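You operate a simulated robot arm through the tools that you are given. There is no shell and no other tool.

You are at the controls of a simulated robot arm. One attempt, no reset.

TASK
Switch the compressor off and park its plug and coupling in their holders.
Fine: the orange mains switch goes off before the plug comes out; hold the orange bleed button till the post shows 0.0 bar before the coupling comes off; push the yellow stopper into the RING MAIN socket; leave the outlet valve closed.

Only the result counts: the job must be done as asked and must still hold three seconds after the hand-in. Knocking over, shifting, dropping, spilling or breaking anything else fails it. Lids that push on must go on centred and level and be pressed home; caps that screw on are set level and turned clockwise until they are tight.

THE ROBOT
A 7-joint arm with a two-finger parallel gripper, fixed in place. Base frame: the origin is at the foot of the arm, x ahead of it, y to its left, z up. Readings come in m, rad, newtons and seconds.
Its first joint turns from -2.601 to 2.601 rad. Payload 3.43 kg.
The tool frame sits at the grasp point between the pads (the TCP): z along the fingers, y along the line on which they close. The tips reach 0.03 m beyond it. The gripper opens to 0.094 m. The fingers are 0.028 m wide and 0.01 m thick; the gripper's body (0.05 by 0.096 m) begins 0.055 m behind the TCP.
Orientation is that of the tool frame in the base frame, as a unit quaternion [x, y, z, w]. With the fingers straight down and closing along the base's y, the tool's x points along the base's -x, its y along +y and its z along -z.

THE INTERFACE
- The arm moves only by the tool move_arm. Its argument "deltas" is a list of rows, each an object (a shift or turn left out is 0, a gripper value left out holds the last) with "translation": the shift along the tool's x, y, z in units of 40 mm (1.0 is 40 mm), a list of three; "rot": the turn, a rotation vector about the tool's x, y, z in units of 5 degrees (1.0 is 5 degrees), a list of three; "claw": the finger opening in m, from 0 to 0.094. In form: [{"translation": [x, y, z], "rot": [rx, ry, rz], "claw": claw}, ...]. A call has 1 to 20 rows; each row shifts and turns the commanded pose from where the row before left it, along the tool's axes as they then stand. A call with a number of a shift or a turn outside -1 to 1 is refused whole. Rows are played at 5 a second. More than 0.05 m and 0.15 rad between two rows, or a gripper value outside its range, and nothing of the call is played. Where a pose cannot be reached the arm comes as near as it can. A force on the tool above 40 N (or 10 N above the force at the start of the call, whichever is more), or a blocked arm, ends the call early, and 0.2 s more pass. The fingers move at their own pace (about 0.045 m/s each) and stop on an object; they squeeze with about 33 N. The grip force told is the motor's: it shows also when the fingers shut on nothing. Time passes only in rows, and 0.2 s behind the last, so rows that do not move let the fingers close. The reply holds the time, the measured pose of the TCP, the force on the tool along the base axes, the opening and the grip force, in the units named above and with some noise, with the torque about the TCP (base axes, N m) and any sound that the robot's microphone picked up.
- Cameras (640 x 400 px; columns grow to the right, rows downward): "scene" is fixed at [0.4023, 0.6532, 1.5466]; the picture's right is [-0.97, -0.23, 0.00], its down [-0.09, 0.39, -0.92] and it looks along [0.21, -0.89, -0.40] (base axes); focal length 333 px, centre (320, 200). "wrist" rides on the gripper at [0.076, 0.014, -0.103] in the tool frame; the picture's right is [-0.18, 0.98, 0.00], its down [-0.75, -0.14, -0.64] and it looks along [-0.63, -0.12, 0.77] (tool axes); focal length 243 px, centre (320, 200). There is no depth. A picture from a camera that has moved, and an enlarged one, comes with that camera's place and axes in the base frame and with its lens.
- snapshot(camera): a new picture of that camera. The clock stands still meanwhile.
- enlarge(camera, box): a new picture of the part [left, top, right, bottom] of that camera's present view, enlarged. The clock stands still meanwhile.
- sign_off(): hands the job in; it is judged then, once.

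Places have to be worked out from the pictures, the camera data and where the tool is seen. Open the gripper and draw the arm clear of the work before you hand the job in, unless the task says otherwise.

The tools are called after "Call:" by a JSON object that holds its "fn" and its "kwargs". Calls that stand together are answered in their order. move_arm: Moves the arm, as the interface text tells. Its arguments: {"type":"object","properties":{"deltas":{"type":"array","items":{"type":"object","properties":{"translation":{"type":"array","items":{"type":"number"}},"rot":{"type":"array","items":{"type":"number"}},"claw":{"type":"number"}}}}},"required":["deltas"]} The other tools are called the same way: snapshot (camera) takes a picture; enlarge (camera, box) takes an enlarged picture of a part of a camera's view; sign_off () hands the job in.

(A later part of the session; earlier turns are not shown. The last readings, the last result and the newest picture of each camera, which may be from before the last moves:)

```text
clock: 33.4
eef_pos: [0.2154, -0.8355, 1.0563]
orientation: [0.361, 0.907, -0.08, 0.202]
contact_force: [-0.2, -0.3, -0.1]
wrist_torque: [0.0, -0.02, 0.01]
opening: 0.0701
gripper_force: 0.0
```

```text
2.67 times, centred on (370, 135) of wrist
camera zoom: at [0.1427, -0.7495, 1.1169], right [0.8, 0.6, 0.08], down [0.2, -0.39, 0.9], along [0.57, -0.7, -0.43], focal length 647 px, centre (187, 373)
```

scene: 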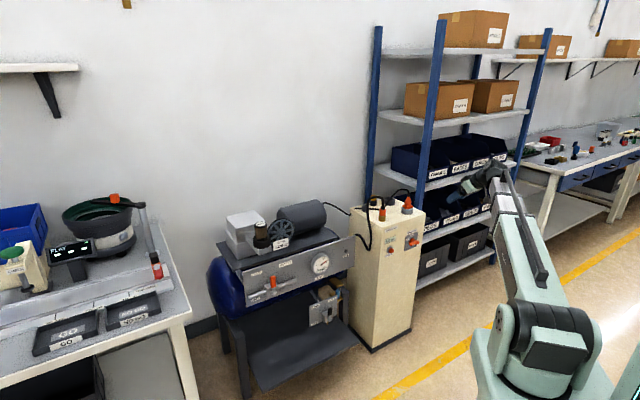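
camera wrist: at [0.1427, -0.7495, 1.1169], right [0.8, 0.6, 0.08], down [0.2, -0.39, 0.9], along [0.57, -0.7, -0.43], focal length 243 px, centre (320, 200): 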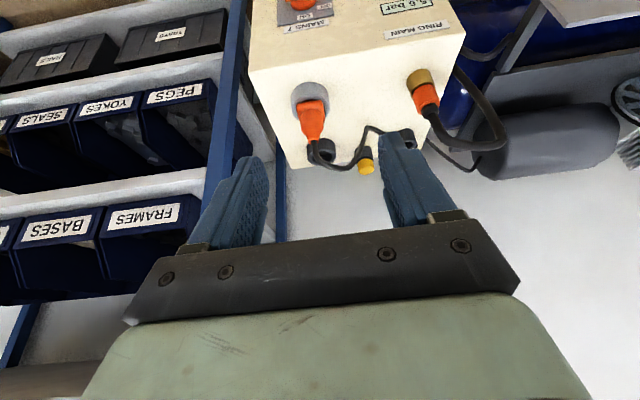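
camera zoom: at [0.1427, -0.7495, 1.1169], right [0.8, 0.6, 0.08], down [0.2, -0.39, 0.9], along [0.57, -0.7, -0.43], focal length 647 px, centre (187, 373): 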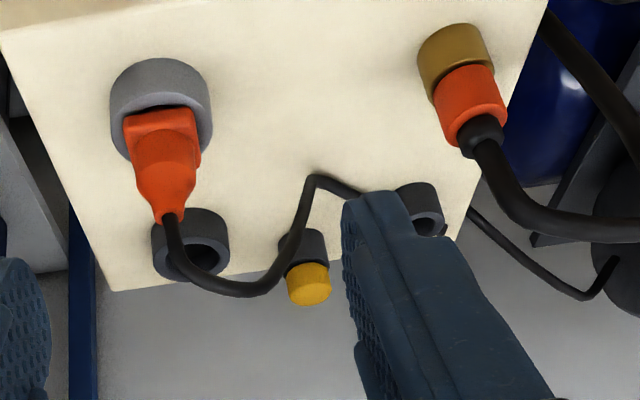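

Post top is z≈0.80. The plug axis is near (0.318,-0.966) with its tip at z≈0.90, and the plug holder is near (0.413,-1.057). The coupling is near (0.436,-0.847), its holder near (0.53,-0.936), and the stopper near (0.50,-1.02). I zoom in on the plug shape.

Call:
{"fn": "enlarge", "kwargs": {"camera": "wrist", "box": [280, 70, 360, 180]}}

Call:
{"fn": "enlarge", "kwargs": {"camera": "scene", "box": [365, 185, 429, 225]}}

```text
3.64 times, centred on (320, 125) of wrist
camera zoom: at [0.1427, -0.7495, 1.1169], right [0.8, 0.6, 0.08], down [0.2, -0.39, 0.9], along [0.57, -0.7, -0.43], focal length 882 px, centre (320, 473)
```

zoom: 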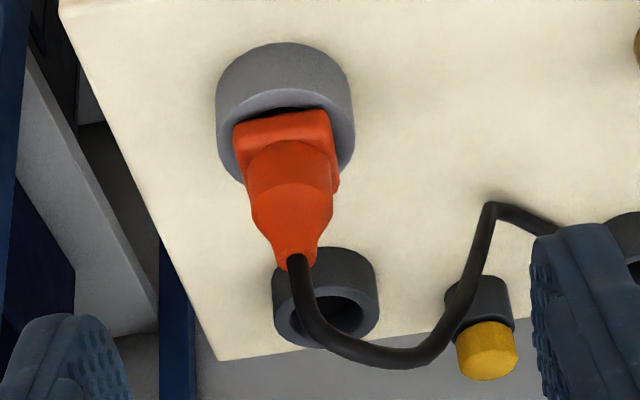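

```text
10.00 times, centred on (397, 205) of scene
camera zoom: at [0.4023, 0.6532, 1.5466], right [-0.97, -0.23, 0.0], down [-0.09, 0.39, -0.92], along [0.21, -0.89, -0.4], focal length 3327 px, centre (-450, 150)
```

zoom: 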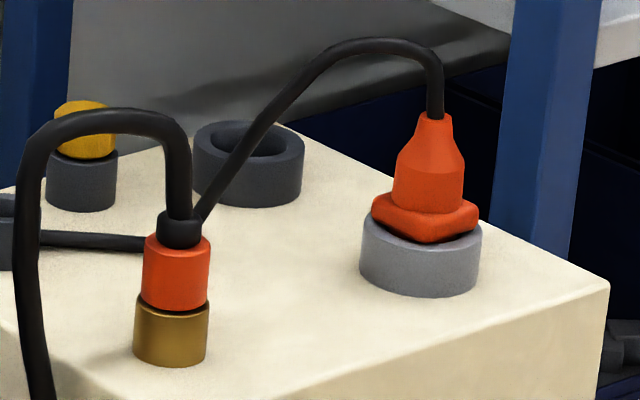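

The plug body is about 34 mm across above a square flange, so I'll grip it with the tool about 45° below horizontal. I move to a staging pose some 0.1 m short of it.

Call:
{"fn": "move_arm", "kwargs": {"deltas": [{"rot": [0, -1, 0], "claw": 0.075}, {"rot": [0, -1, 0]}, {"rot": [0, -1, 0]}, {"rot": [0, -1, 0]}, {"translation": [0.105, -0.152, 0.84]}, {"translation": [0.105, -0.152, 0.84]}, {"translation": [0.105, -0.152, 0.84]}, {"translation": [0.105, -0.152, 0.84]}, {}]}}

Call:
{"fn": "snapshot", "kwargs": {"camera": "wrist"}}

Call:
{"fn": "enlarge", "kwargs": {"camera": "scene", "box": [340, 160, 468, 240]}}

```text
clock: 35.4
eef_pos: [0.2582, -0.9088, 0.9446]
orientation: [0.34, 0.859, -0.141, 0.356]
contact_force: [-0.3, -0.1, 0.0]
wrist_torque: [-0.03, 0.01, -0.02]
opening: 0.0748
gripper_force: 0.0
```

```text
taken
camera wrist: at [0.1767, -0.8124, 0.9643], right [0.77, 0.62, 0.13], down [-0.04, -0.16, 0.99], along [0.64, -0.76, -0.1], focal length 243 px, centre (320, 200)
```

wrist: 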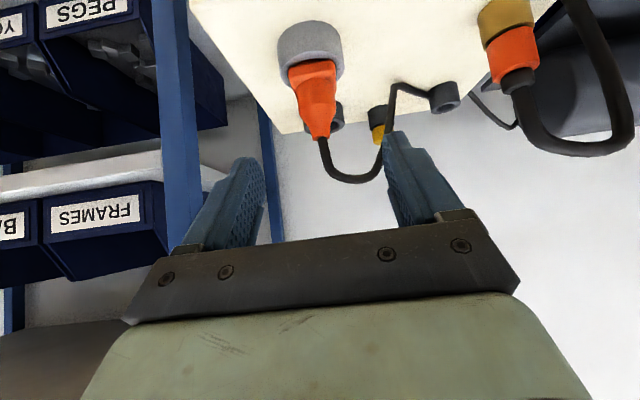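

```text
5.00 times, centred on (404, 200) of scene
camera zoom: at [0.4023, 0.6532, 1.5466], right [-0.97, -0.23, 0.0], down [-0.09, 0.39, -0.92], along [0.21, -0.89, -0.4], focal length 1663 px, centre (-100, 200)
```

zoom: 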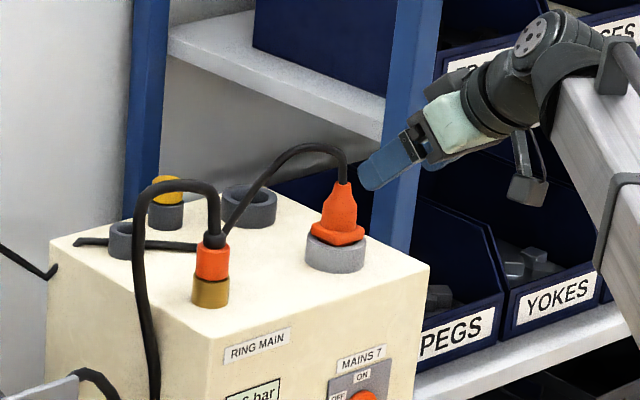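

I zoom in on the plug in this view to refine its axis and height.

Call:
{"fn": "enlarge", "kwargs": {"camera": "wrist", "box": [260, 0, 380, 150]}}

```text
2.67 times, centred on (320, 75) of wrist
camera zoom: at [0.1767, -0.8124, 0.9643], right [0.77, 0.62, 0.13], down [-0.04, -0.16, 0.99], along [0.64, -0.76, -0.1], focal length 647 px, centre (320, 533)
```

zoom: 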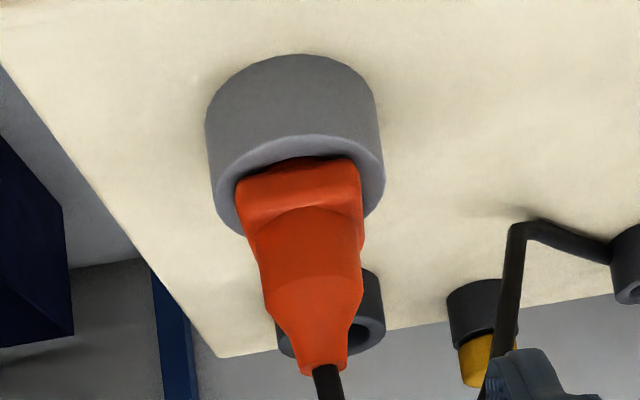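

The plug cylinder spans z≈0.844-0.864 and its axis is centred laterally. I advance along the tool axis so the fingers straddle it, then inspect before closing.

Call:
{"fn": "move_arm", "kwargs": {"deltas": [{"translation": [-0.02, -0.01, 0.6]}, {"translation": [-0.02, -0.01, 0.6]}, {"translation": [-0.02, -0.01, 0.6]}, {"translation": [-0.02, 0, 0.6]}, {"translation": [0, 0, 0.1]}, {}]}}

Call:
{"fn": "snapshot", "kwargs": {"camera": "wrist"}}

Call:
{"fn": "enlarge", "kwargs": {"camera": "scene", "box": [365, 175, 445, 225]}}

```text
clock: 36.8
eef_pos: [0.3105, -0.9616, 0.8797]
orientation: [0.342, 0.858, -0.142, 0.356]
contact_force: [-0.1, -0.1, 0.6]
wrist_torque: [0.0, 0.0, -0.03]
opening: 0.0751
gripper_force: 0.2
```

```text
taken
camera wrist: at [0.2287, -0.8651, 0.9001], right [0.77, 0.62, 0.13], down [-0.04, -0.16, 0.99], along [0.64, -0.76, -0.1], focal length 243 px, centre (320, 200)
```

wrist: 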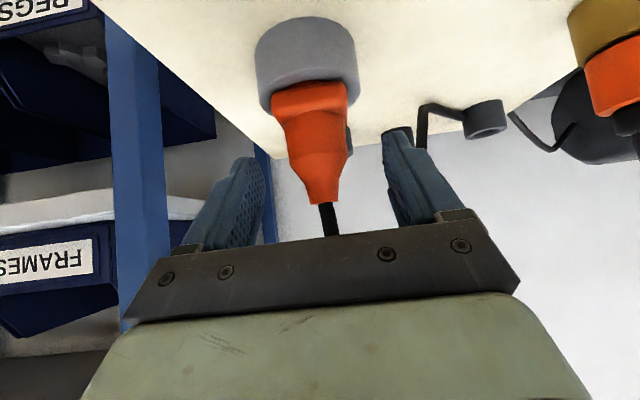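

```text
8.00 times, centred on (405, 200) of scene
camera zoom: at [0.4023, 0.6532, 1.5466], right [-0.97, -0.23, 0.0], down [-0.09, 0.39, -0.92], along [0.21, -0.89, -0.4], focal length 2662 px, centre (-360, 200)
```

zoom: 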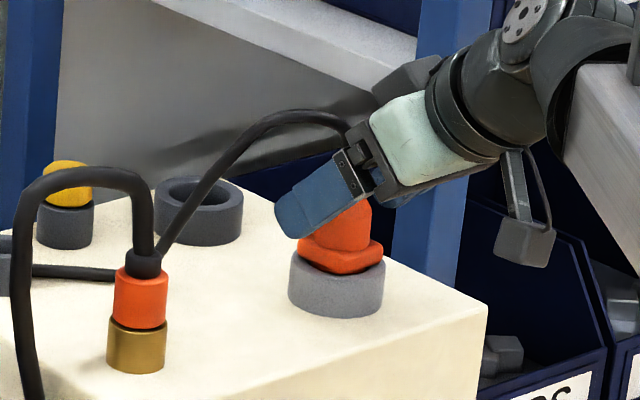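

The plug body is centred between the fingers and its cord clears the palm. I close on it.

Call:
{"fn": "move_arm", "kwargs": {"deltas": [{"claw": 0.0}, {}, {}, {}, {}]}}

Call:
{"fn": "snapshot", "kwargs": {"camera": "wrist"}}

Call:
{"fn": "enlarge", "kwargs": {"camera": "scene", "box": [365, 175, 445, 225]}}

```text
clock: 38.0
eef_pos: [0.3114, -0.9622, 0.8809]
orientation: [0.342, 0.859, -0.141, 0.355]
contact_force: [-0.5, 0.6, -0.4]
wrist_torque: [0.03, 0.03, -0.02]
opening: 0.0346
gripper_force: 33.1
```

```text
taken
camera wrist: at [0.2287, -0.8651, 0.9001], right [0.77, 0.62, 0.13], down [-0.04, -0.16, 0.99], along [0.64, -0.76, -0.1], focal length 243 px, centre (320, 200)
```

wrist: 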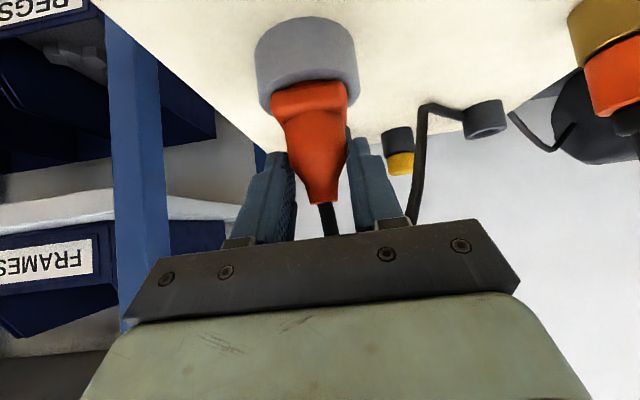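

```text
8.00 times, centred on (405, 200) of scene
camera zoom: at [0.4023, 0.6532, 1.5466], right [-0.97, -0.23, 0.0], down [-0.09, 0.39, -0.92], along [0.21, -0.89, -0.4], focal length 2662 px, centre (-360, 200)
```

zoom: 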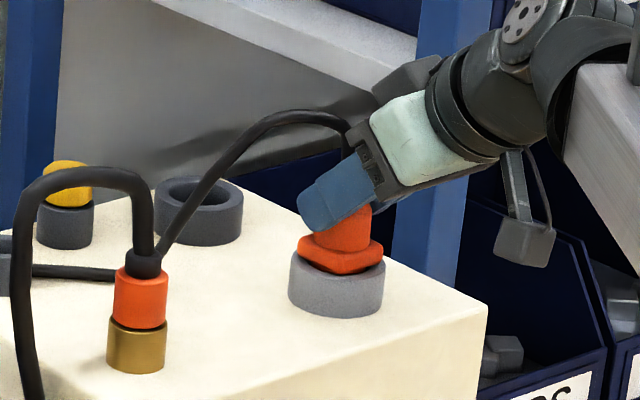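

The grip is 34.6 mm with no side load. I lift straight up gently, in small steps.

Call:
{"fn": "move_arm", "kwargs": {"deltas": [{"translation": [-0.09, 0, -0.09]}, {"translation": [-0.09, 0, -0.09]}, {"translation": [-0.09, 0, -0.09]}, {}]}}

Call:
{"fn": "enlarge", "kwargs": {"camera": "scene", "box": [365, 175, 445, 225]}}

```text
clock: 39.0
eef_pos: [0.3124, -0.962, 0.8965]
orientation: [0.342, 0.858, -0.141, 0.356]
contact_force: [0.8, 0.5, -0.5]
wrist_torque: [-0.01, 0.01, -0.01]
opening: 0.0347
gripper_force: 33.3
```

```text
8.00 times, centred on (405, 200) of scene
camera zoom: at [0.4023, 0.6532, 1.5466], right [-0.97, -0.23, 0.0], down [-0.09, 0.39, -0.92], along [0.21, -0.89, -0.4], focal length 2662 px, centre (-360, 200)
```

zoom: 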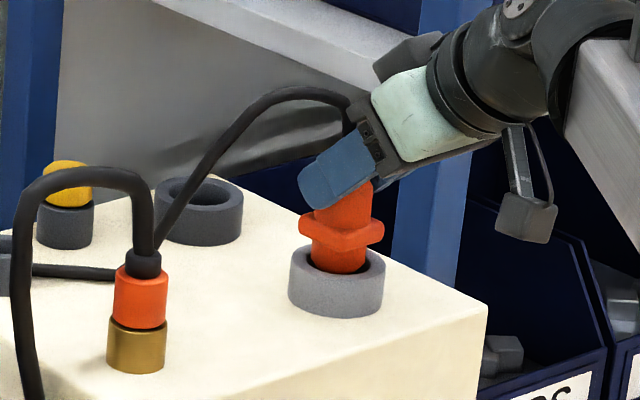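

The plug slides out with its round spigot showing. I lift another 45 mm to clear the socket.

Call:
{"fn": "move_arm", "kwargs": {"deltas": [{"translation": [-0.2, 0, -0.2]}, {"translation": [-0.2, 0, -0.2]}, {"translation": [-0.2, 0, -0.2]}, {"translation": [-0.2, 0, -0.2]}, {}]}}

Call:
{"fn": "enlarge", "kwargs": {"camera": "scene", "box": [355, 165, 451, 225]}}

Call:
{"fn": "snapshot", "kwargs": {"camera": "wrist"}}

```text
clock: 40.2
eef_pos: [0.3117, -0.962, 0.9409]
orientation: [0.341, 0.858, -0.142, 0.356]
contact_force: [0.4, 0.3, -1.2]
wrist_torque: [0.04, 0.03, 0.01]
opening: 0.0348
gripper_force: 32.4
```

```text
6.67 times, centred on (403, 195) of scene
camera zoom: at [0.4023, 0.6532, 1.5466], right [-0.97, -0.23, 0.0], down [-0.09, 0.39, -0.92], along [0.21, -0.89, -0.4], focal length 2218 px, centre (-233, 233)
```

zoom: 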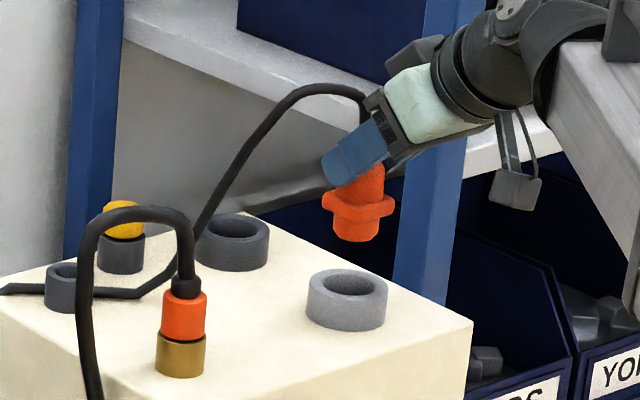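

```text
taken
camera wrist: at [0.2288, -0.8659, 0.9599], right [0.77, 0.62, 0.13], down [-0.04, -0.16, 0.99], along [0.64, -0.76, -0.1], focal length 243 px, centre (320, 200)
```

wrist: 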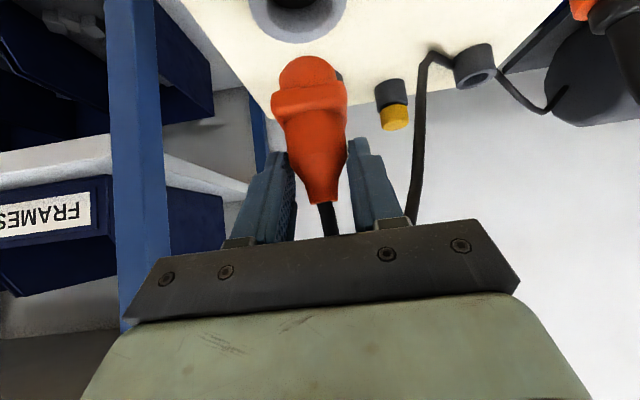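

The plug is out. I carry it level toward the holder behind its socket, stopping slightly short to check alignment.

Call:
{"fn": "move_arm", "kwargs": {"deltas": [{"translation": [-0.44, 0, 0.44]}, {"translation": [-0.44, 0, 0.44]}, {"translation": [-0.44, 0, 0.44]}, {"translation": [-0.44, 0, 0.44]}, {"translation": [-0.44, 0, 0.44]}, {}]}}

Call:
{"fn": "snapshot", "kwargs": {"camera": "wrist"}}

Call:
{"fn": "enlarge", "kwargs": {"camera": "scene", "box": [355, 165, 451, 225]}}

```text
clock: 41.6
eef_pos: [0.4019, -1.0489, 0.9407]
orientation: [0.342, 0.858, -0.141, 0.355]
contact_force: [0.4, 0.2, -1.3]
wrist_torque: [0.05, 0.04, 0.02]
opening: 0.0346
gripper_force: 32.9
```

```text
taken
camera wrist: at [0.3205, -0.9511, 0.9594], right [0.77, 0.62, 0.13], down [-0.04, -0.16, 0.99], along [0.64, -0.76, -0.1], focal length 243 px, centre (320, 200)
```

wrist: 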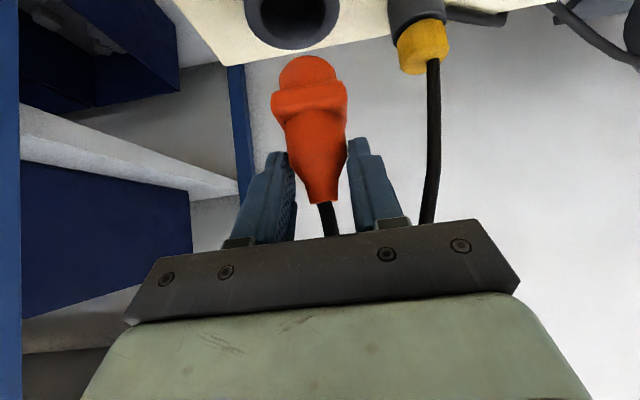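

```text
6.67 times, centred on (403, 195) of scene
camera zoom: at [0.4023, 0.6532, 1.5466], right [-0.97, -0.23, 0.0], down [-0.09, 0.39, -0.92], along [0.21, -0.89, -0.4], focal length 2218 px, centre (-233, 233)
```

zoom: 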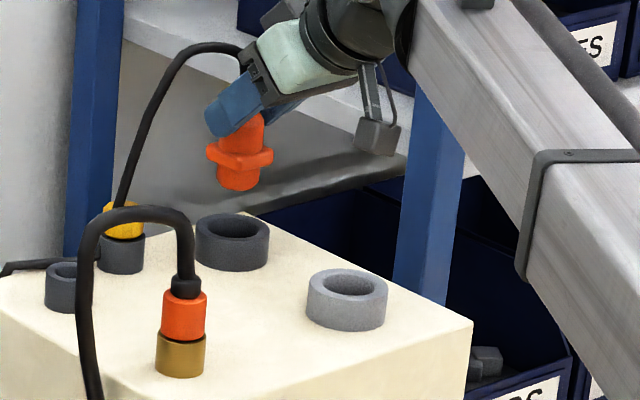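

The arm reaches the holder comfortably. I zoom in on both views to line the spigot up with the holder's hole.

Call:
{"fn": "enlarge", "kwargs": {"camera": "wrist", "box": [220, 0, 380, 120]}}

Call:
{"fn": "enlarge", "kwargs": {"camera": "scene", "box": [370, 175, 418, 210]}}

```text
3.33 times, centred on (300, 60) of wrist
camera zoom: at [0.3205, -0.9511, 0.9594], right [0.77, 0.62, 0.13], down [-0.04, -0.16, 0.99], along [0.64, -0.76, -0.1], focal length 809 px, centre (387, 667)
```

zoom: 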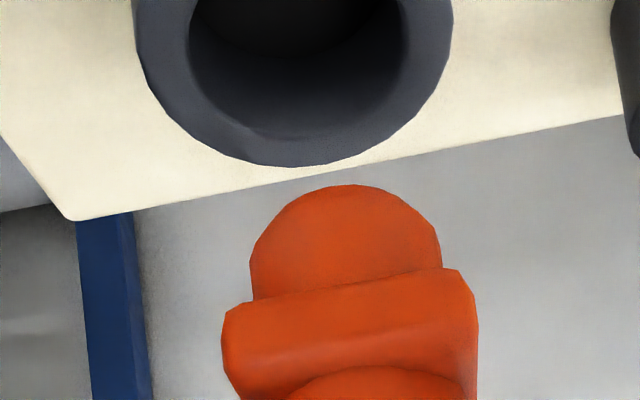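

```text
11.43 times, centred on (394, 192) of scene
camera zoom: at [0.4023, 0.6532, 1.5466], right [-0.97, -0.23, 0.0], down [-0.09, 0.39, -0.92], along [0.21, -0.89, -0.4], focal length 3802 px, centre (-526, 286)
```

zoom: 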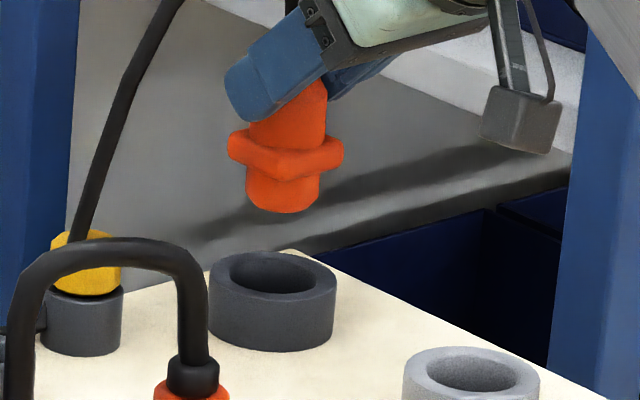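

I fit the ring and the spigot in the wrist view, and the scene view agrees. The plug must go about 10 mm deeper and 5 mm to the right. I shift that, lower 25 mm and recheck.

Call:
{"fn": "move_arm", "kwargs": {"deltas": [{"translation": [-0.18, -0.137, 0.18]}, {"translation": [0.22, 0, 0.22]}, {"translation": [0.22, 0, 0.22]}, {}]}}

Call:
{"fn": "enlarge", "kwargs": {"camera": "wrist", "box": [220, 0, 380, 120]}}

Call:
{"fn": "enlarge", "kwargs": {"camera": "scene", "box": [370, 175, 418, 210]}}

```text
clock: 42.6
eef_pos: [0.4058, -1.0581, 0.9159]
orientation: [0.341, 0.859, -0.142, 0.356]
contact_force: [0.1, -0.7, -0.6]
wrist_torque: [0.03, 0.0, 0.05]
opening: 0.0349
gripper_force: 33.0
```

```text
3.33 times, centred on (300, 60) of wrist
camera zoom: at [0.3228, -0.9629, 0.9351], right [0.77, 0.62, 0.13], down [-0.04, -0.16, 0.99], along [0.64, -0.76, -0.1], focal length 809 px, centre (387, 667)
```

zoom: 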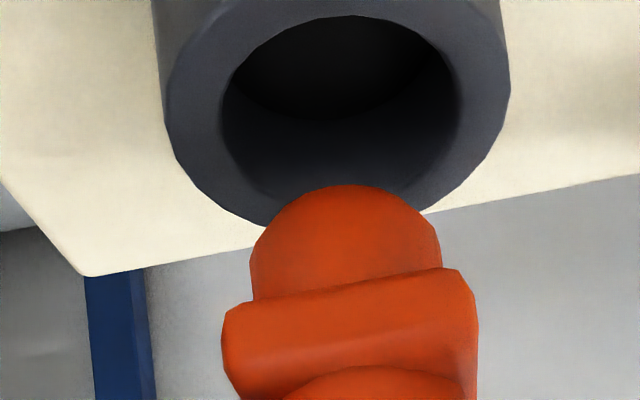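

```text
11.43 times, centred on (394, 192) of scene
camera zoom: at [0.4023, 0.6532, 1.5466], right [-0.97, -0.23, 0.0], down [-0.09, 0.39, -0.92], along [0.21, -0.89, -0.4], focal length 3802 px, centre (-526, 286)
```

zoom: 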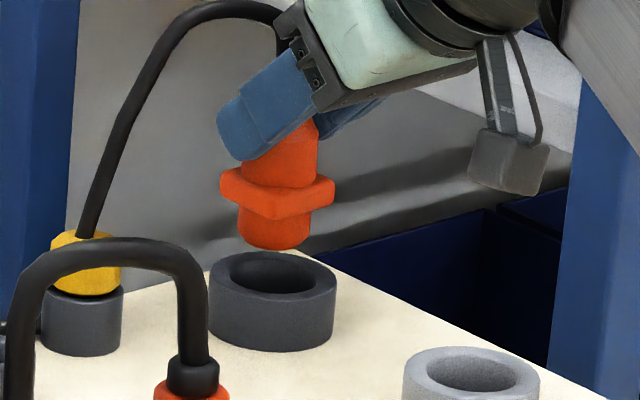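

Now the spigot and hole are aligned to within about 2 mm, with 4 mm clearance. I lower into the holder in 5 mm steps, watching the force.

Call:
{"fn": "move_arm", "kwargs": {"deltas": [{"translation": [0.088, 0.04, 0.088]}, {"translation": [0.088, 0, 0.088]}, {"translation": [0.088, 0, 0.088]}, {"translation": [0.088, 0, 0.088]}, {"translation": [0.088, 0, 0.088]}, {}]}}

Call:
{"fn": "enlarge", "kwargs": {"camera": "wrist", "box": [220, 0, 380, 120]}}

Call:
{"fn": "enlarge", "kwargs": {"camera": "scene", "box": [370, 175, 418, 210]}}

```text
clock: 44.0
eef_pos: [0.4059, -1.0566, 0.8936]
orientation: [0.341, 0.858, -0.141, 0.357]
contact_force: [-4.1, 14.4, 24.6]
wrist_torque: [0.19, 0.04, -0.04]
opening: 0.0349
gripper_force: 32.8
```

```text
3.33 times, centred on (300, 60) of wrist
camera zoom: at [0.3238, -0.9607, 0.912], right [0.77, 0.63, 0.13], down [-0.04, -0.15, 0.99], along [0.64, -0.76, -0.09], focal length 809 px, centre (387, 667)
```

zoom: 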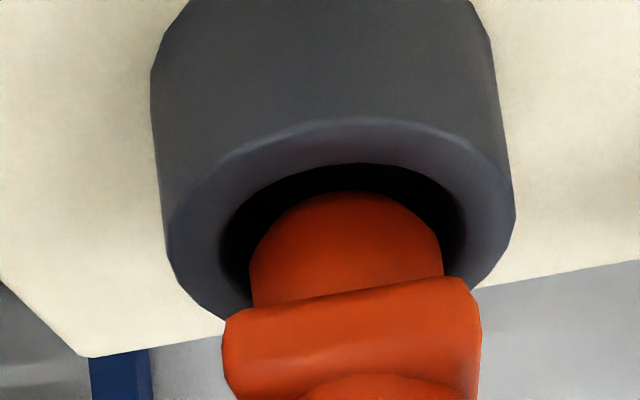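

```text
11.43 times, centred on (394, 192) of scene
camera zoom: at [0.4023, 0.6532, 1.5466], right [-0.97, -0.23, 0.0], down [-0.09, 0.39, -0.92], along [0.21, -0.89, -0.4], focal length 3802 px, centre (-526, 286)
```

zoom: 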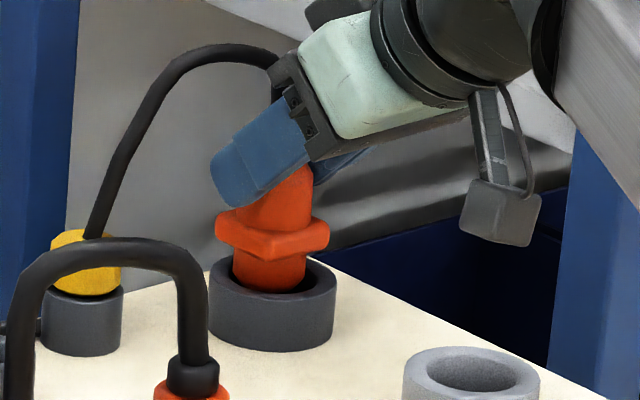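

It touched the far inside rim, with the force pushing back toward the robot and the gap visible on the near side. I lift 4 mm, shift 4.5 mm back and lower again.

Call:
{"fn": "move_arm", "kwargs": {"deltas": [{"translation": [-0.1, 0, -0.1]}, {"translation": [0.08, 0, -0.08]}, {"translation": [0.07, 0, 0.07]}, {"translation": [0.07, 0, 0.07]}, {}]}}

Call:
{"fn": "enlarge", "kwargs": {"camera": "wrist", "box": [220, 0, 380, 120]}}

Call:
{"fn": "enlarge", "kwargs": {"camera": "scene", "box": [370, 175, 418, 210]}}

```text
clock: 45.2
eef_pos: [0.4025, -1.0544, 0.8872]
orientation: [0.342, 0.859, -0.141, 0.354]
contact_force: [0.0, 0.2, -0.6]
wrist_torque: [-0.02, -0.02, -0.01]
opening: 0.0347
gripper_force: 33.0
```

```text
3.33 times, centred on (300, 60) of wrist
camera zoom: at [0.3202, -0.9583, 0.9067], right [0.77, 0.62, 0.13], down [-0.04, -0.16, 0.99], along [0.64, -0.76, -0.1], focal length 809 px, centre (387, 667)
```

zoom: 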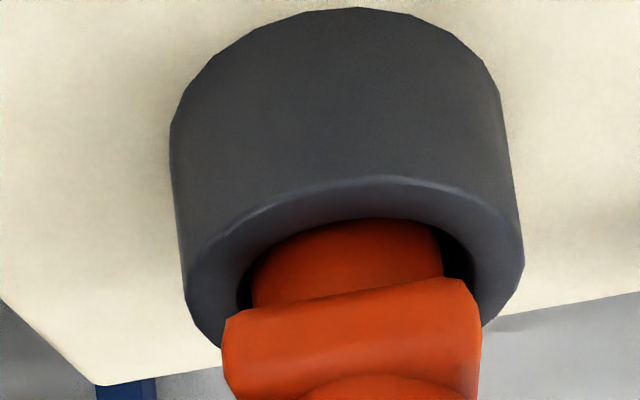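

```text
11.43 times, centred on (394, 192) of scene
camera zoom: at [0.4023, 0.6532, 1.5466], right [-0.97, -0.23, 0.0], down [-0.09, 0.39, -0.92], along [0.21, -0.89, -0.4], focal length 3802 px, centre (-526, 286)
```

zoom: 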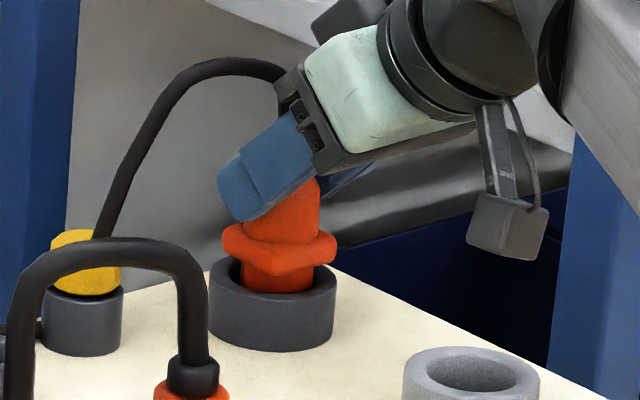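

It is entering freely now. I centre it by 1.5 mm and keep lowering until the flange meets the rim.

Call:
{"fn": "move_arm", "kwargs": {"deltas": [{"translation": [0.05, 0.04, 0.05]}, {"translation": [0.06, 0, 0.06]}, {"translation": [0.06, 0, 0.06]}, {}]}}

Call:
{"fn": "enlarge", "kwargs": {"camera": "scene", "box": [370, 175, 418, 210]}}

Call:
{"fn": "enlarge", "kwargs": {"camera": "wrist", "box": [220, 0, 380, 120]}}

```text
clock: 46.2
eef_pos: [0.4036, -1.0527, 0.8795]
orientation: [0.342, 0.858, -0.142, 0.356]
contact_force: [0.4, -0.7, 1.1]
wrist_torque: [-0.09, -0.04, -0.05]
opening: 0.0348
gripper_force: 33.4
```

```text
11.43 times, centred on (394, 192) of scene
camera zoom: at [0.4023, 0.6532, 1.5466], right [-0.97, -0.23, 0.0], down [-0.09, 0.39, -0.92], along [0.21, -0.89, -0.4], focal length 3802 px, centre (-526, 286)
```

zoom: 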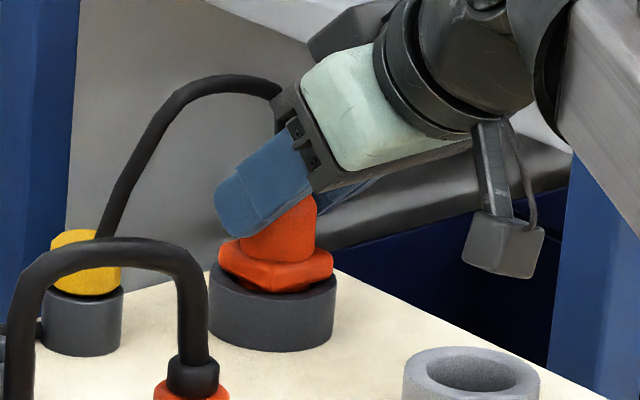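

```text
3.33 times, centred on (300, 60) of wrist
camera zoom: at [0.3212, -0.9571, 0.8984], right [0.77, 0.62, 0.13], down [-0.04, -0.16, 0.99], along [0.64, -0.76, -0.1], focal length 809 px, centre (387, 667)
```

zoom: 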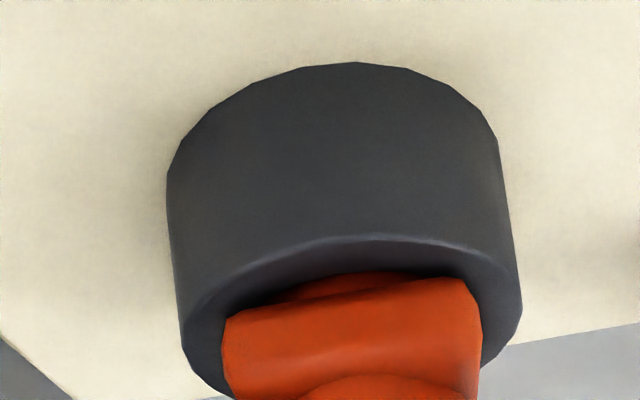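

The flange is nearly on the rim. I press slightly further to confirm it is seated.

Call:
{"fn": "move_arm", "kwargs": {"deltas": [{"translation": [0.04, 0, 0.04]}, {"translation": [0.04, 0, 0.04]}, {}]}}

Call:
{"fn": "enlarge", "kwargs": {"camera": "scene", "box": [370, 175, 418, 210]}}

```text
clock: 47.0
eef_pos: [0.4033, -1.0539, 0.8766]
orientation: [0.342, 0.857, -0.144, 0.357]
contact_force: [-7.3, -1.8, 27.9]
wrist_torque: [-0.05, -0.31, 0.04]
opening: 0.035
gripper_force: 32.9
```

```text
11.43 times, centred on (394, 192) of scene
camera zoom: at [0.4023, 0.6532, 1.5466], right [-0.97, -0.23, 0.0], down [-0.09, 0.39, -0.92], along [0.21, -0.89, -0.4], focal length 3802 px, centre (-526, 286)
```

zoom: 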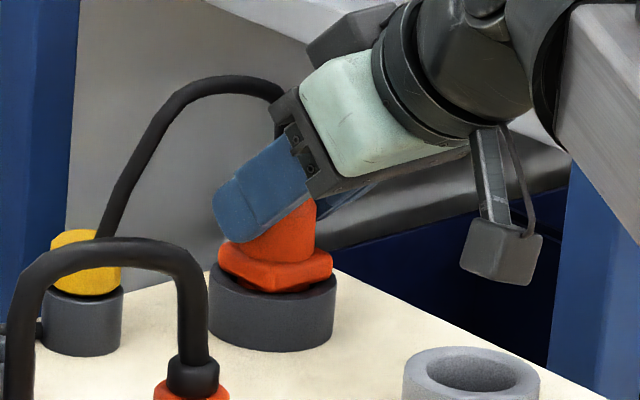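

Seated firmly, with 28 N upward reaction. I relieve 2 mm, open the fingers and back out along the tool axis.

Call:
{"fn": "move_arm", "kwargs": {"deltas": [{"translation": [-0.035, 0, -0.035]}, {"claw": 0.065}, {}, {}, {"translation": [0, 0, -0.4]}, {"translation": [0, 0, -0.6]}, {"translation": [0, 0, -0.7]}, {"translation": [0, 0, -0.8]}, {"translation": [0, 0, -0.8]}, {}]}}

Call:
{"fn": "snapshot", "kwargs": {"camera": "wrist"}}

Call:
{"fn": "enlarge", "kwargs": {"camera": "scene", "box": [345, 165, 441, 225]}}

```text
clock: 49.2
eef_pos: [0.3359, -0.9899, 0.9712]
orientation: [0.341, 0.858, -0.142, 0.356]
contact_force: [0.5, 0.0, -0.3]
wrist_torque: [-0.01, -0.02, 0.02]
opening: 0.0649
gripper_force: 0.1
```

```text
taken
camera wrist: at [0.2541, -0.8932, 0.9905], right [0.77, 0.62, 0.13], down [-0.04, -0.16, 0.99], along [0.64, -0.76, -0.1], focal length 243 px, centre (320, 200)
```

wrist: 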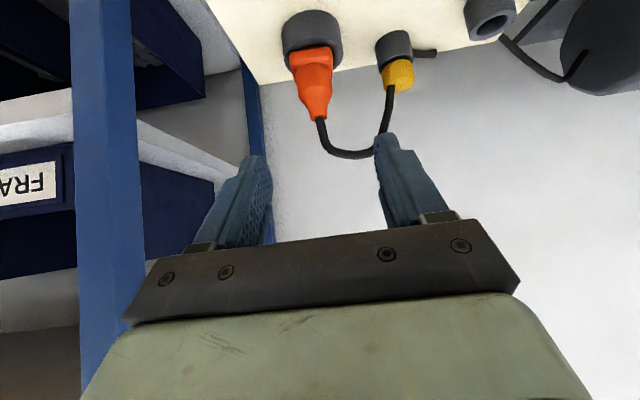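

```text
6.67 times, centred on (393, 195) of scene
camera zoom: at [0.4023, 0.6532, 1.5466], right [-0.97, -0.23, 0.0], down [-0.09, 0.39, -0.92], along [0.21, -0.89, -0.4], focal length 2218 px, centre (-167, 233)
```

zoom: 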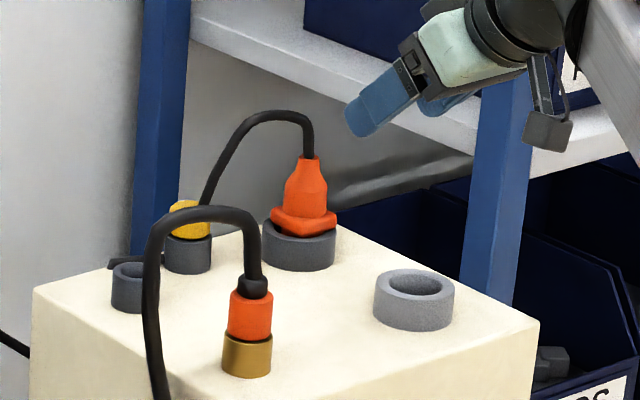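

The plug is parked upright in its holder. Next I go for the bleed button: I back off in front of the face, level the tool and close the fingers.

Call:
{"fn": "move_arm", "kwargs": {"deltas": [{"translation": [0.69, 0, -0.69]}, {"translation": [0.69, 0, -0.69]}, {"translation": [0.69, 0, -0.69]}, {"translation": [0.69, 0, -0.69]}, {"translation": [0.69, 0, -0.69]}, {"translation": [0.69, 0, -0.69]}, {"rot": [0, -1, 0], "translation": [0, 0.455, 0], "claw": 0.0}, {"rot": [0, -1, 0], "translation": [0, 0.455, 0]}, {"rot": [0, -1, 0], "translation": [0, 0.455, 0]}, {"rot": [0, -1, 0], "translation": [0, 0.455, 0]}, {"rot": [0, -1, 0], "translation": [0, 0.455, 0]}, {"rot": [0, -1, 0], "translation": [0, 0.455, 0]}, {"rot": [0, -1, 0], "translation": [0, 0.455, 0]}, {"rot": [0, -1, 0], "translation": [0, 0.455, 0]}, {"rot": [0, -1, 0], "translation": [0, 0.455, 0]}]}}

Call:
{"fn": "move_arm", "kwargs": {"deltas": [{"translation": [0.8, 0, 0]}, {"translation": [0.8, 0, 0]}, {"translation": [0.8, 0, 0]}, {"translation": [0.8, 0, 0]}, {"translation": [0.8, 0, 0]}, {"translation": [0.8, 0, 0]}, {"translation": [0.8, 0, 0]}, {"translation": [0.8, 0, 0]}, {"translation": [0.8, 0, 0]}, {}]}}

Call:
{"fn": "snapshot", "kwargs": {"camera": "wrist"}}

Call:
{"fn": "snapshot", "kwargs": {"camera": "scene"}}

```text
clock: 52.4
eef_pos: [0.2777, -0.7073, 0.969]
orientation: [0.263, 0.657, -0.263, 0.656]
contact_force: [0.8, -0.4, -0.3]
wrist_torque: [0.0, 0.01, 0.01]
opening: 0.0001
gripper_force: 32.5
```

```text
clock: 54.6
eef_pos: [0.2799, -0.7094, 0.6816]
orientation: [0.261, 0.657, -0.261, 0.657]
contact_force: [0.8, -0.7, -2.0]
wrist_torque: [-0.01, 0.01, -0.01]
opening: 0.0001
gripper_force: 33.1
```

```text
taken
camera wrist: at [0.2157, -0.6295, 0.6059], right [0.68, 0.71, 0.18], down [-0.56, 0.34, 0.75], along [0.48, -0.61, 0.63], focal length 243 px, centre (320, 200)
```

wrist: 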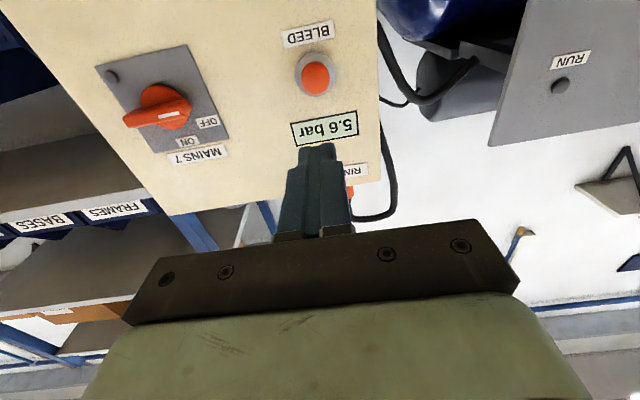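

```text
taken
```

scene: 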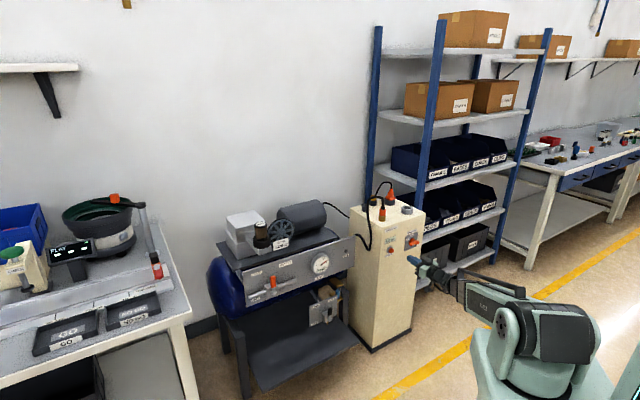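

The knob remains at OFF. I zoom in on the button to find its centre in the tool frame.

Call:
{"fn": "enlarge", "kwargs": {"camera": "wrist", "box": [260, 10, 380, 150]}}

```text
2.86 times, centred on (320, 80) of wrist
camera zoom: at [0.2157, -0.6295, 0.6059], right [0.68, 0.71, 0.18], down [-0.56, 0.34, 0.75], along [0.48, -0.61, 0.63], focal length 693 px, centre (320, 543)
```

zoom: 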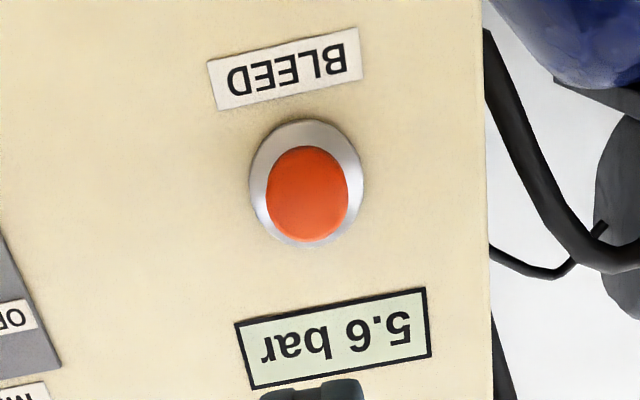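

The button is centred laterally and 22.6 mm below the tool axis. I lower by that and advance until the fingertips are just short of the cap.

Call:
{"fn": "move_arm", "kwargs": {"deltas": [{"translation": [0.565, -0.02, 0]}, {"translation": [0, 0, 0.6]}, {"translation": [0, 0, 0.6]}, {"translation": [0, 0, 0.6]}, {"translation": [0, 0, 0.4]}, {}]}}

Call:
{"fn": "snapshot", "kwargs": {"camera": "wrist"}}

Call:
{"fn": "enlarge", "kwargs": {"camera": "scene", "box": [365, 215, 445, 265]}}

```text
clock: 56.0
eef_pos: [0.3418, -0.7713, 0.6586]
orientation: [0.261, 0.657, -0.261, 0.657]
contact_force: [0.2, 1.5, -0.5]
wrist_torque: [0.03, -0.04, -0.01]
opening: 0.0
gripper_force: 32.6
```

```text
taken
camera wrist: at [0.2779, -0.6916, 0.5838], right [0.68, 0.71, 0.18], down [-0.56, 0.34, 0.75], along [0.48, -0.61, 0.63], focal length 243 px, centre (320, 200)
```

wrist: 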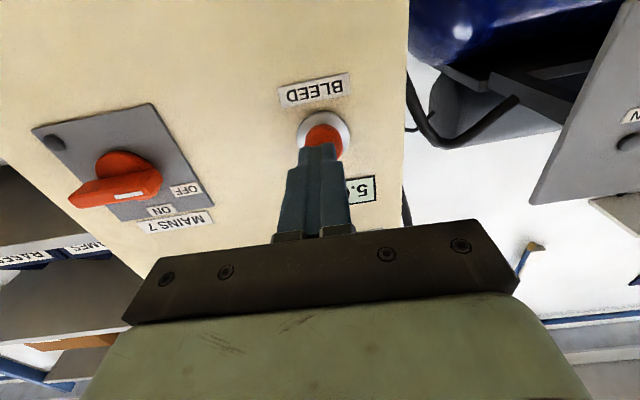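

```text
8.00 times, centred on (405, 240) of scene
camera zoom: at [0.4023, 0.6532, 1.5466], right [-0.97, -0.23, 0.0], down [-0.09, 0.39, -0.92], along [0.21, -0.89, -0.4], focal length 2662 px, centre (-360, -120)
```

zoom: 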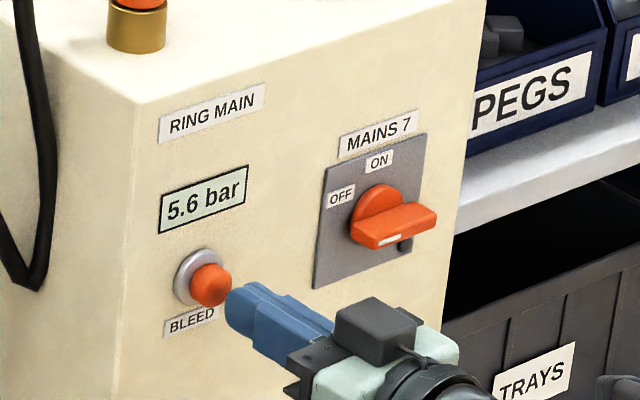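

The fingertip is about 10 mm off the button, and the scene view shows the display clearly. I press in small steps.

Call:
{"fn": "move_arm", "kwargs": {"deltas": [{"translation": [0, 0, 0.08]}, {"translation": [0, 0, 0.08]}, {"translation": [0, 0, 0.08]}, {"translation": [0, 0, 0.06]}, {}]}}

Call:
{"fn": "enlarge", "kwargs": {"camera": "scene", "box": [365, 215, 445, 265]}}

```text
clock: 57.2
eef_pos: [0.3502, -0.7787, 0.6599]
orientation: [0.261, 0.657, -0.261, 0.658]
contact_force: [-0.8, -0.1, 0.8]
wrist_torque: [0.01, 0.02, 0.01]
opening: 0.0002
gripper_force: 33.0
```

```text
8.00 times, centred on (405, 240) of scene
camera zoom: at [0.4023, 0.6532, 1.5466], right [-0.97, -0.23, 0.0], down [-0.09, 0.39, -0.92], along [0.21, -0.89, -0.4], focal length 2662 px, centre (-360, -120)
```

zoom: 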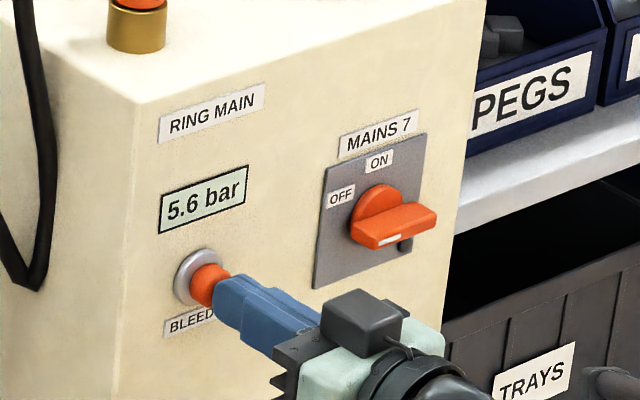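

No force yet. I continue pressing.

Call:
{"fn": "move_arm", "kwargs": {"deltas": [{"translation": [0, 0, 0.06]}, {"translation": [0, 0, 0.06]}, {"translation": [0, 0, 0.06]}, {}]}}

Call:
{"fn": "enlarge", "kwargs": {"camera": "scene", "box": [365, 215, 445, 265]}}

```text
clock: 58.2
eef_pos: [0.3564, -0.7832, 0.6584]
orientation: [0.262, 0.657, -0.261, 0.657]
contact_force: [-2.3, 5.4, 0.8]
wrist_torque: [-0.04, -0.02, 0.02]
opening: 0.0002
gripper_force: 33.8
heard: click
```

```text
8.00 times, centred on (405, 240) of scene
camera zoom: at [0.4023, 0.6532, 1.5466], right [-0.97, -0.23, 0.0], down [-0.09, 0.39, -0.92], along [0.21, -0.89, -0.4], focal length 2662 px, centre (-360, -120)
```

zoom: 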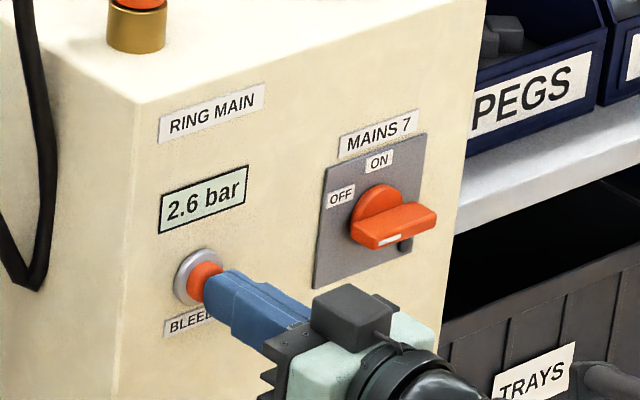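

It clicked and the pressure is already down to 2.6 bar. I hold position and wait.

Call:
{"fn": "move_arm", "kwargs": {"deltas": [{}, {}, {}, {}, {}]}}

Call:
{"fn": "enlarge", "kwargs": {"camera": "scene", "box": [365, 215, 445, 265]}}

```text
clock: 59.4
eef_pos: [0.3558, -0.783, 0.6601]
orientation: [0.262, 0.657, -0.262, 0.657]
contact_force: [-3.3, 5.6, 1.3]
wrist_torque: [-0.05, -0.01, 0.0]
opening: 0.0001
gripper_force: 32.7
```

```text
8.00 times, centred on (405, 240) of scene
camera zoom: at [0.4023, 0.6532, 1.5466], right [-0.97, -0.23, 0.0], down [-0.09, 0.39, -0.92], along [0.21, -0.89, -0.4], focal length 2662 px, centre (-360, -120)
```

zoom: 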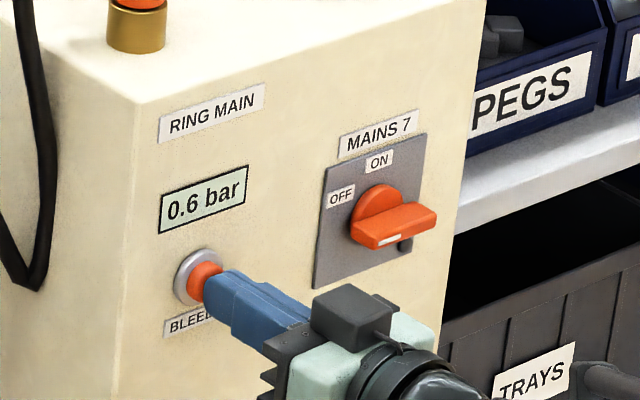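

It reads 0.6 bar and is still falling, so I keep holding.

Call:
{"fn": "move_arm", "kwargs": {"deltas": [{}, {}, {}, {}, {}, {}, {}, {}, {}, {}, {}, {}, {}, {}, {}]}}

Call:
{"fn": "enlarge", "kwargs": {"camera": "scene", "box": [365, 215, 445, 265]}}

```text
clock: 62.6
eef_pos: [0.356, -0.7843, 0.6601]
orientation: [0.262, 0.657, -0.261, 0.657]
contact_force: [-4.4, 3.7, 0.3]
wrist_torque: [0.0, 0.0, -0.02]
opening: 0.0
gripper_force: 32.9
```

```text
8.00 times, centred on (405, 240) of scene
camera zoom: at [0.4023, 0.6532, 1.5466], right [-0.97, -0.23, 0.0], down [-0.09, 0.39, -0.92], along [0.21, -0.89, -0.4], focal length 2662 px, centre (-360, -120)
```

zoom: 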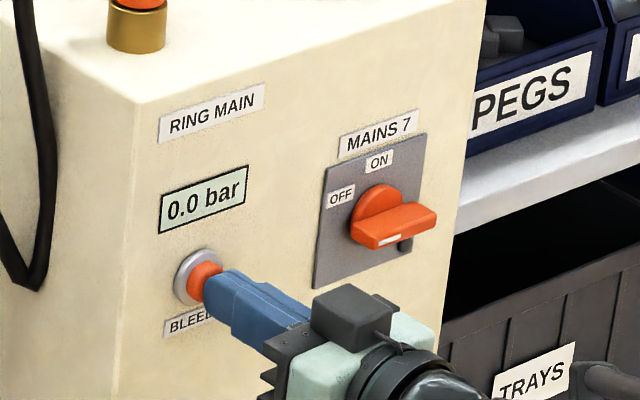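

The display shows 0.0 bar. I hold a little longer for margin, then retract and check that it stays at 0.0.

Call:
{"fn": "move_arm", "kwargs": {"deltas": [{}, {}, {}, {}, {}, {"translation": [0, 0, -0.4]}, {"translation": [0, 0, -0.7]}, {"translation": [0, 0, -0.8]}, {"translation": [0, 0, -0.8]}, {"translation": [0, 0, -0.8]}, {"translation": [0, 0, -0.8]}, {}]}}

Call:
{"fn": "enlarge", "kwargs": {"camera": "scene", "box": [365, 215, 445, 265]}}

```text
clock: 65.2
eef_pos: [0.2293, -0.6669, 0.6569]
orientation: [0.261, 0.657, -0.261, 0.657]
contact_force: [0.4, -0.2, -0.1]
wrist_torque: [0.03, 0.01, 0.03]
opening: 0.0
gripper_force: 33.1
```

```text
8.00 times, centred on (405, 240) of scene
camera zoom: at [0.4023, 0.6532, 1.5466], right [-0.97, -0.23, 0.0], down [-0.09, 0.39, -0.92], along [0.21, -0.89, -0.4], focal length 2662 px, centre (-360, -120)
```

zoom: 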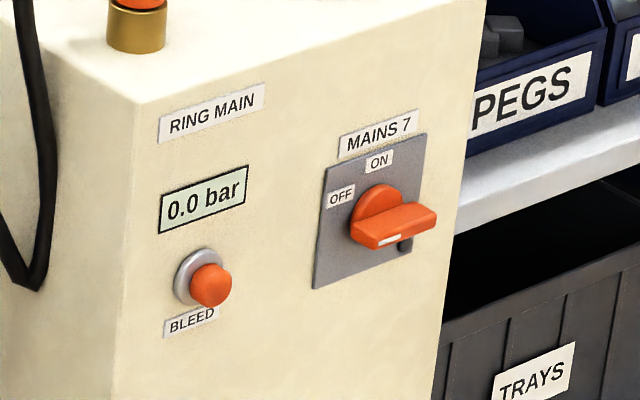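

Still 0.0 bar, so the coupling can come off. I rise, pitch to 45° and stage in front of the coupling.

Call:
{"fn": "move_arm", "kwargs": {"deltas": [{"translation": [-0.87, 0, 0], "claw": 0.065}, {"translation": [-0.87, 0, 0]}, {"translation": [-0.87, 0, 0]}, {"translation": [-0.87, 0, 0]}, {"translation": [-0.87, 0, 0]}, {"translation": [-0.87, 0, 0]}, {"translation": [-0.87, 0, 0]}, {"translation": [-0.87, 0, 0]}, {"rot": [0, 1, 0]}, {"rot": [0, 1, 0]}, {"rot": [0, 1, 0]}, {"rot": [0, 1, 0]}, {"rot": [0, 1, 0]}, {"rot": [0, 1, 0]}, {"rot": [0, 1, 0]}, {"rot": [0, 1, 0]}, {"rot": [0, 1, 0]}, {"translation": [-0.6, 0.1, 0.6]}, {"translation": [-0.6, 0.1, 0.6]}, {}]}}

Call:
{"fn": "snapshot", "kwargs": {"camera": "wrist"}}

Call:
{"fn": "enlarge", "kwargs": {"camera": "wrist", "box": [260, 20, 460, 160]}}

```text
clock: 69.4
eef_pos: [0.2821, -0.7047, 0.9361]
orientation: [0.342, 0.859, -0.141, 0.355]
contact_force: [0.0, -0.6, -0.4]
wrist_torque: [0.01, 0.03, 0.01]
opening: 0.0648
gripper_force: 0.1
```

```text
taken
camera wrist: at [0.2008, -0.6079, 0.9552], right [0.77, 0.62, 0.13], down [-0.04, -0.16, 0.99], along [0.64, -0.77, -0.1], focal length 243 px, centre (320, 200)
```

wrist: 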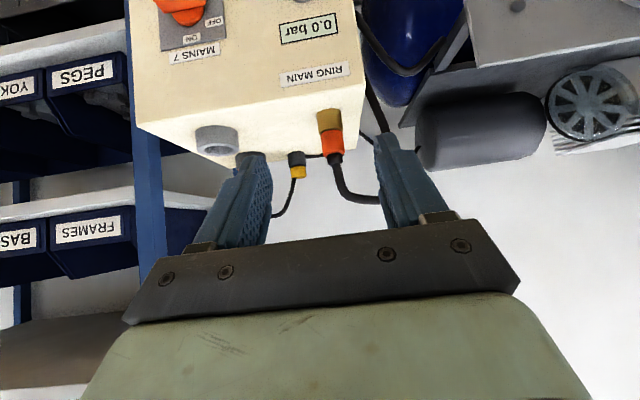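

```text
2.86 times, centred on (360, 90) of wrist
camera zoom: at [0.2008, -0.6079, 0.9552], right [0.77, 0.62, 0.13], down [-0.04, -0.16, 0.99], along [0.64, -0.77, -0.1], focal length 693 px, centre (206, 514)
```

zoom: 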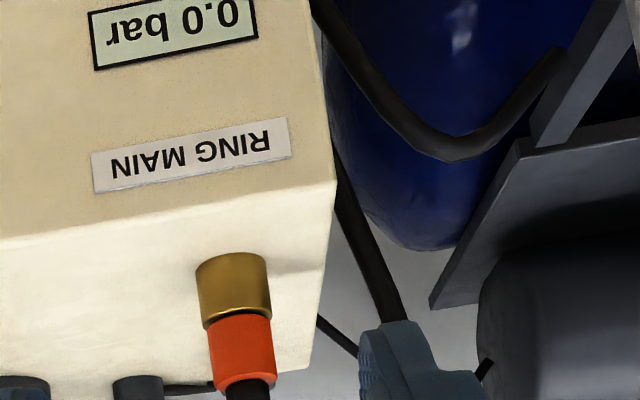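

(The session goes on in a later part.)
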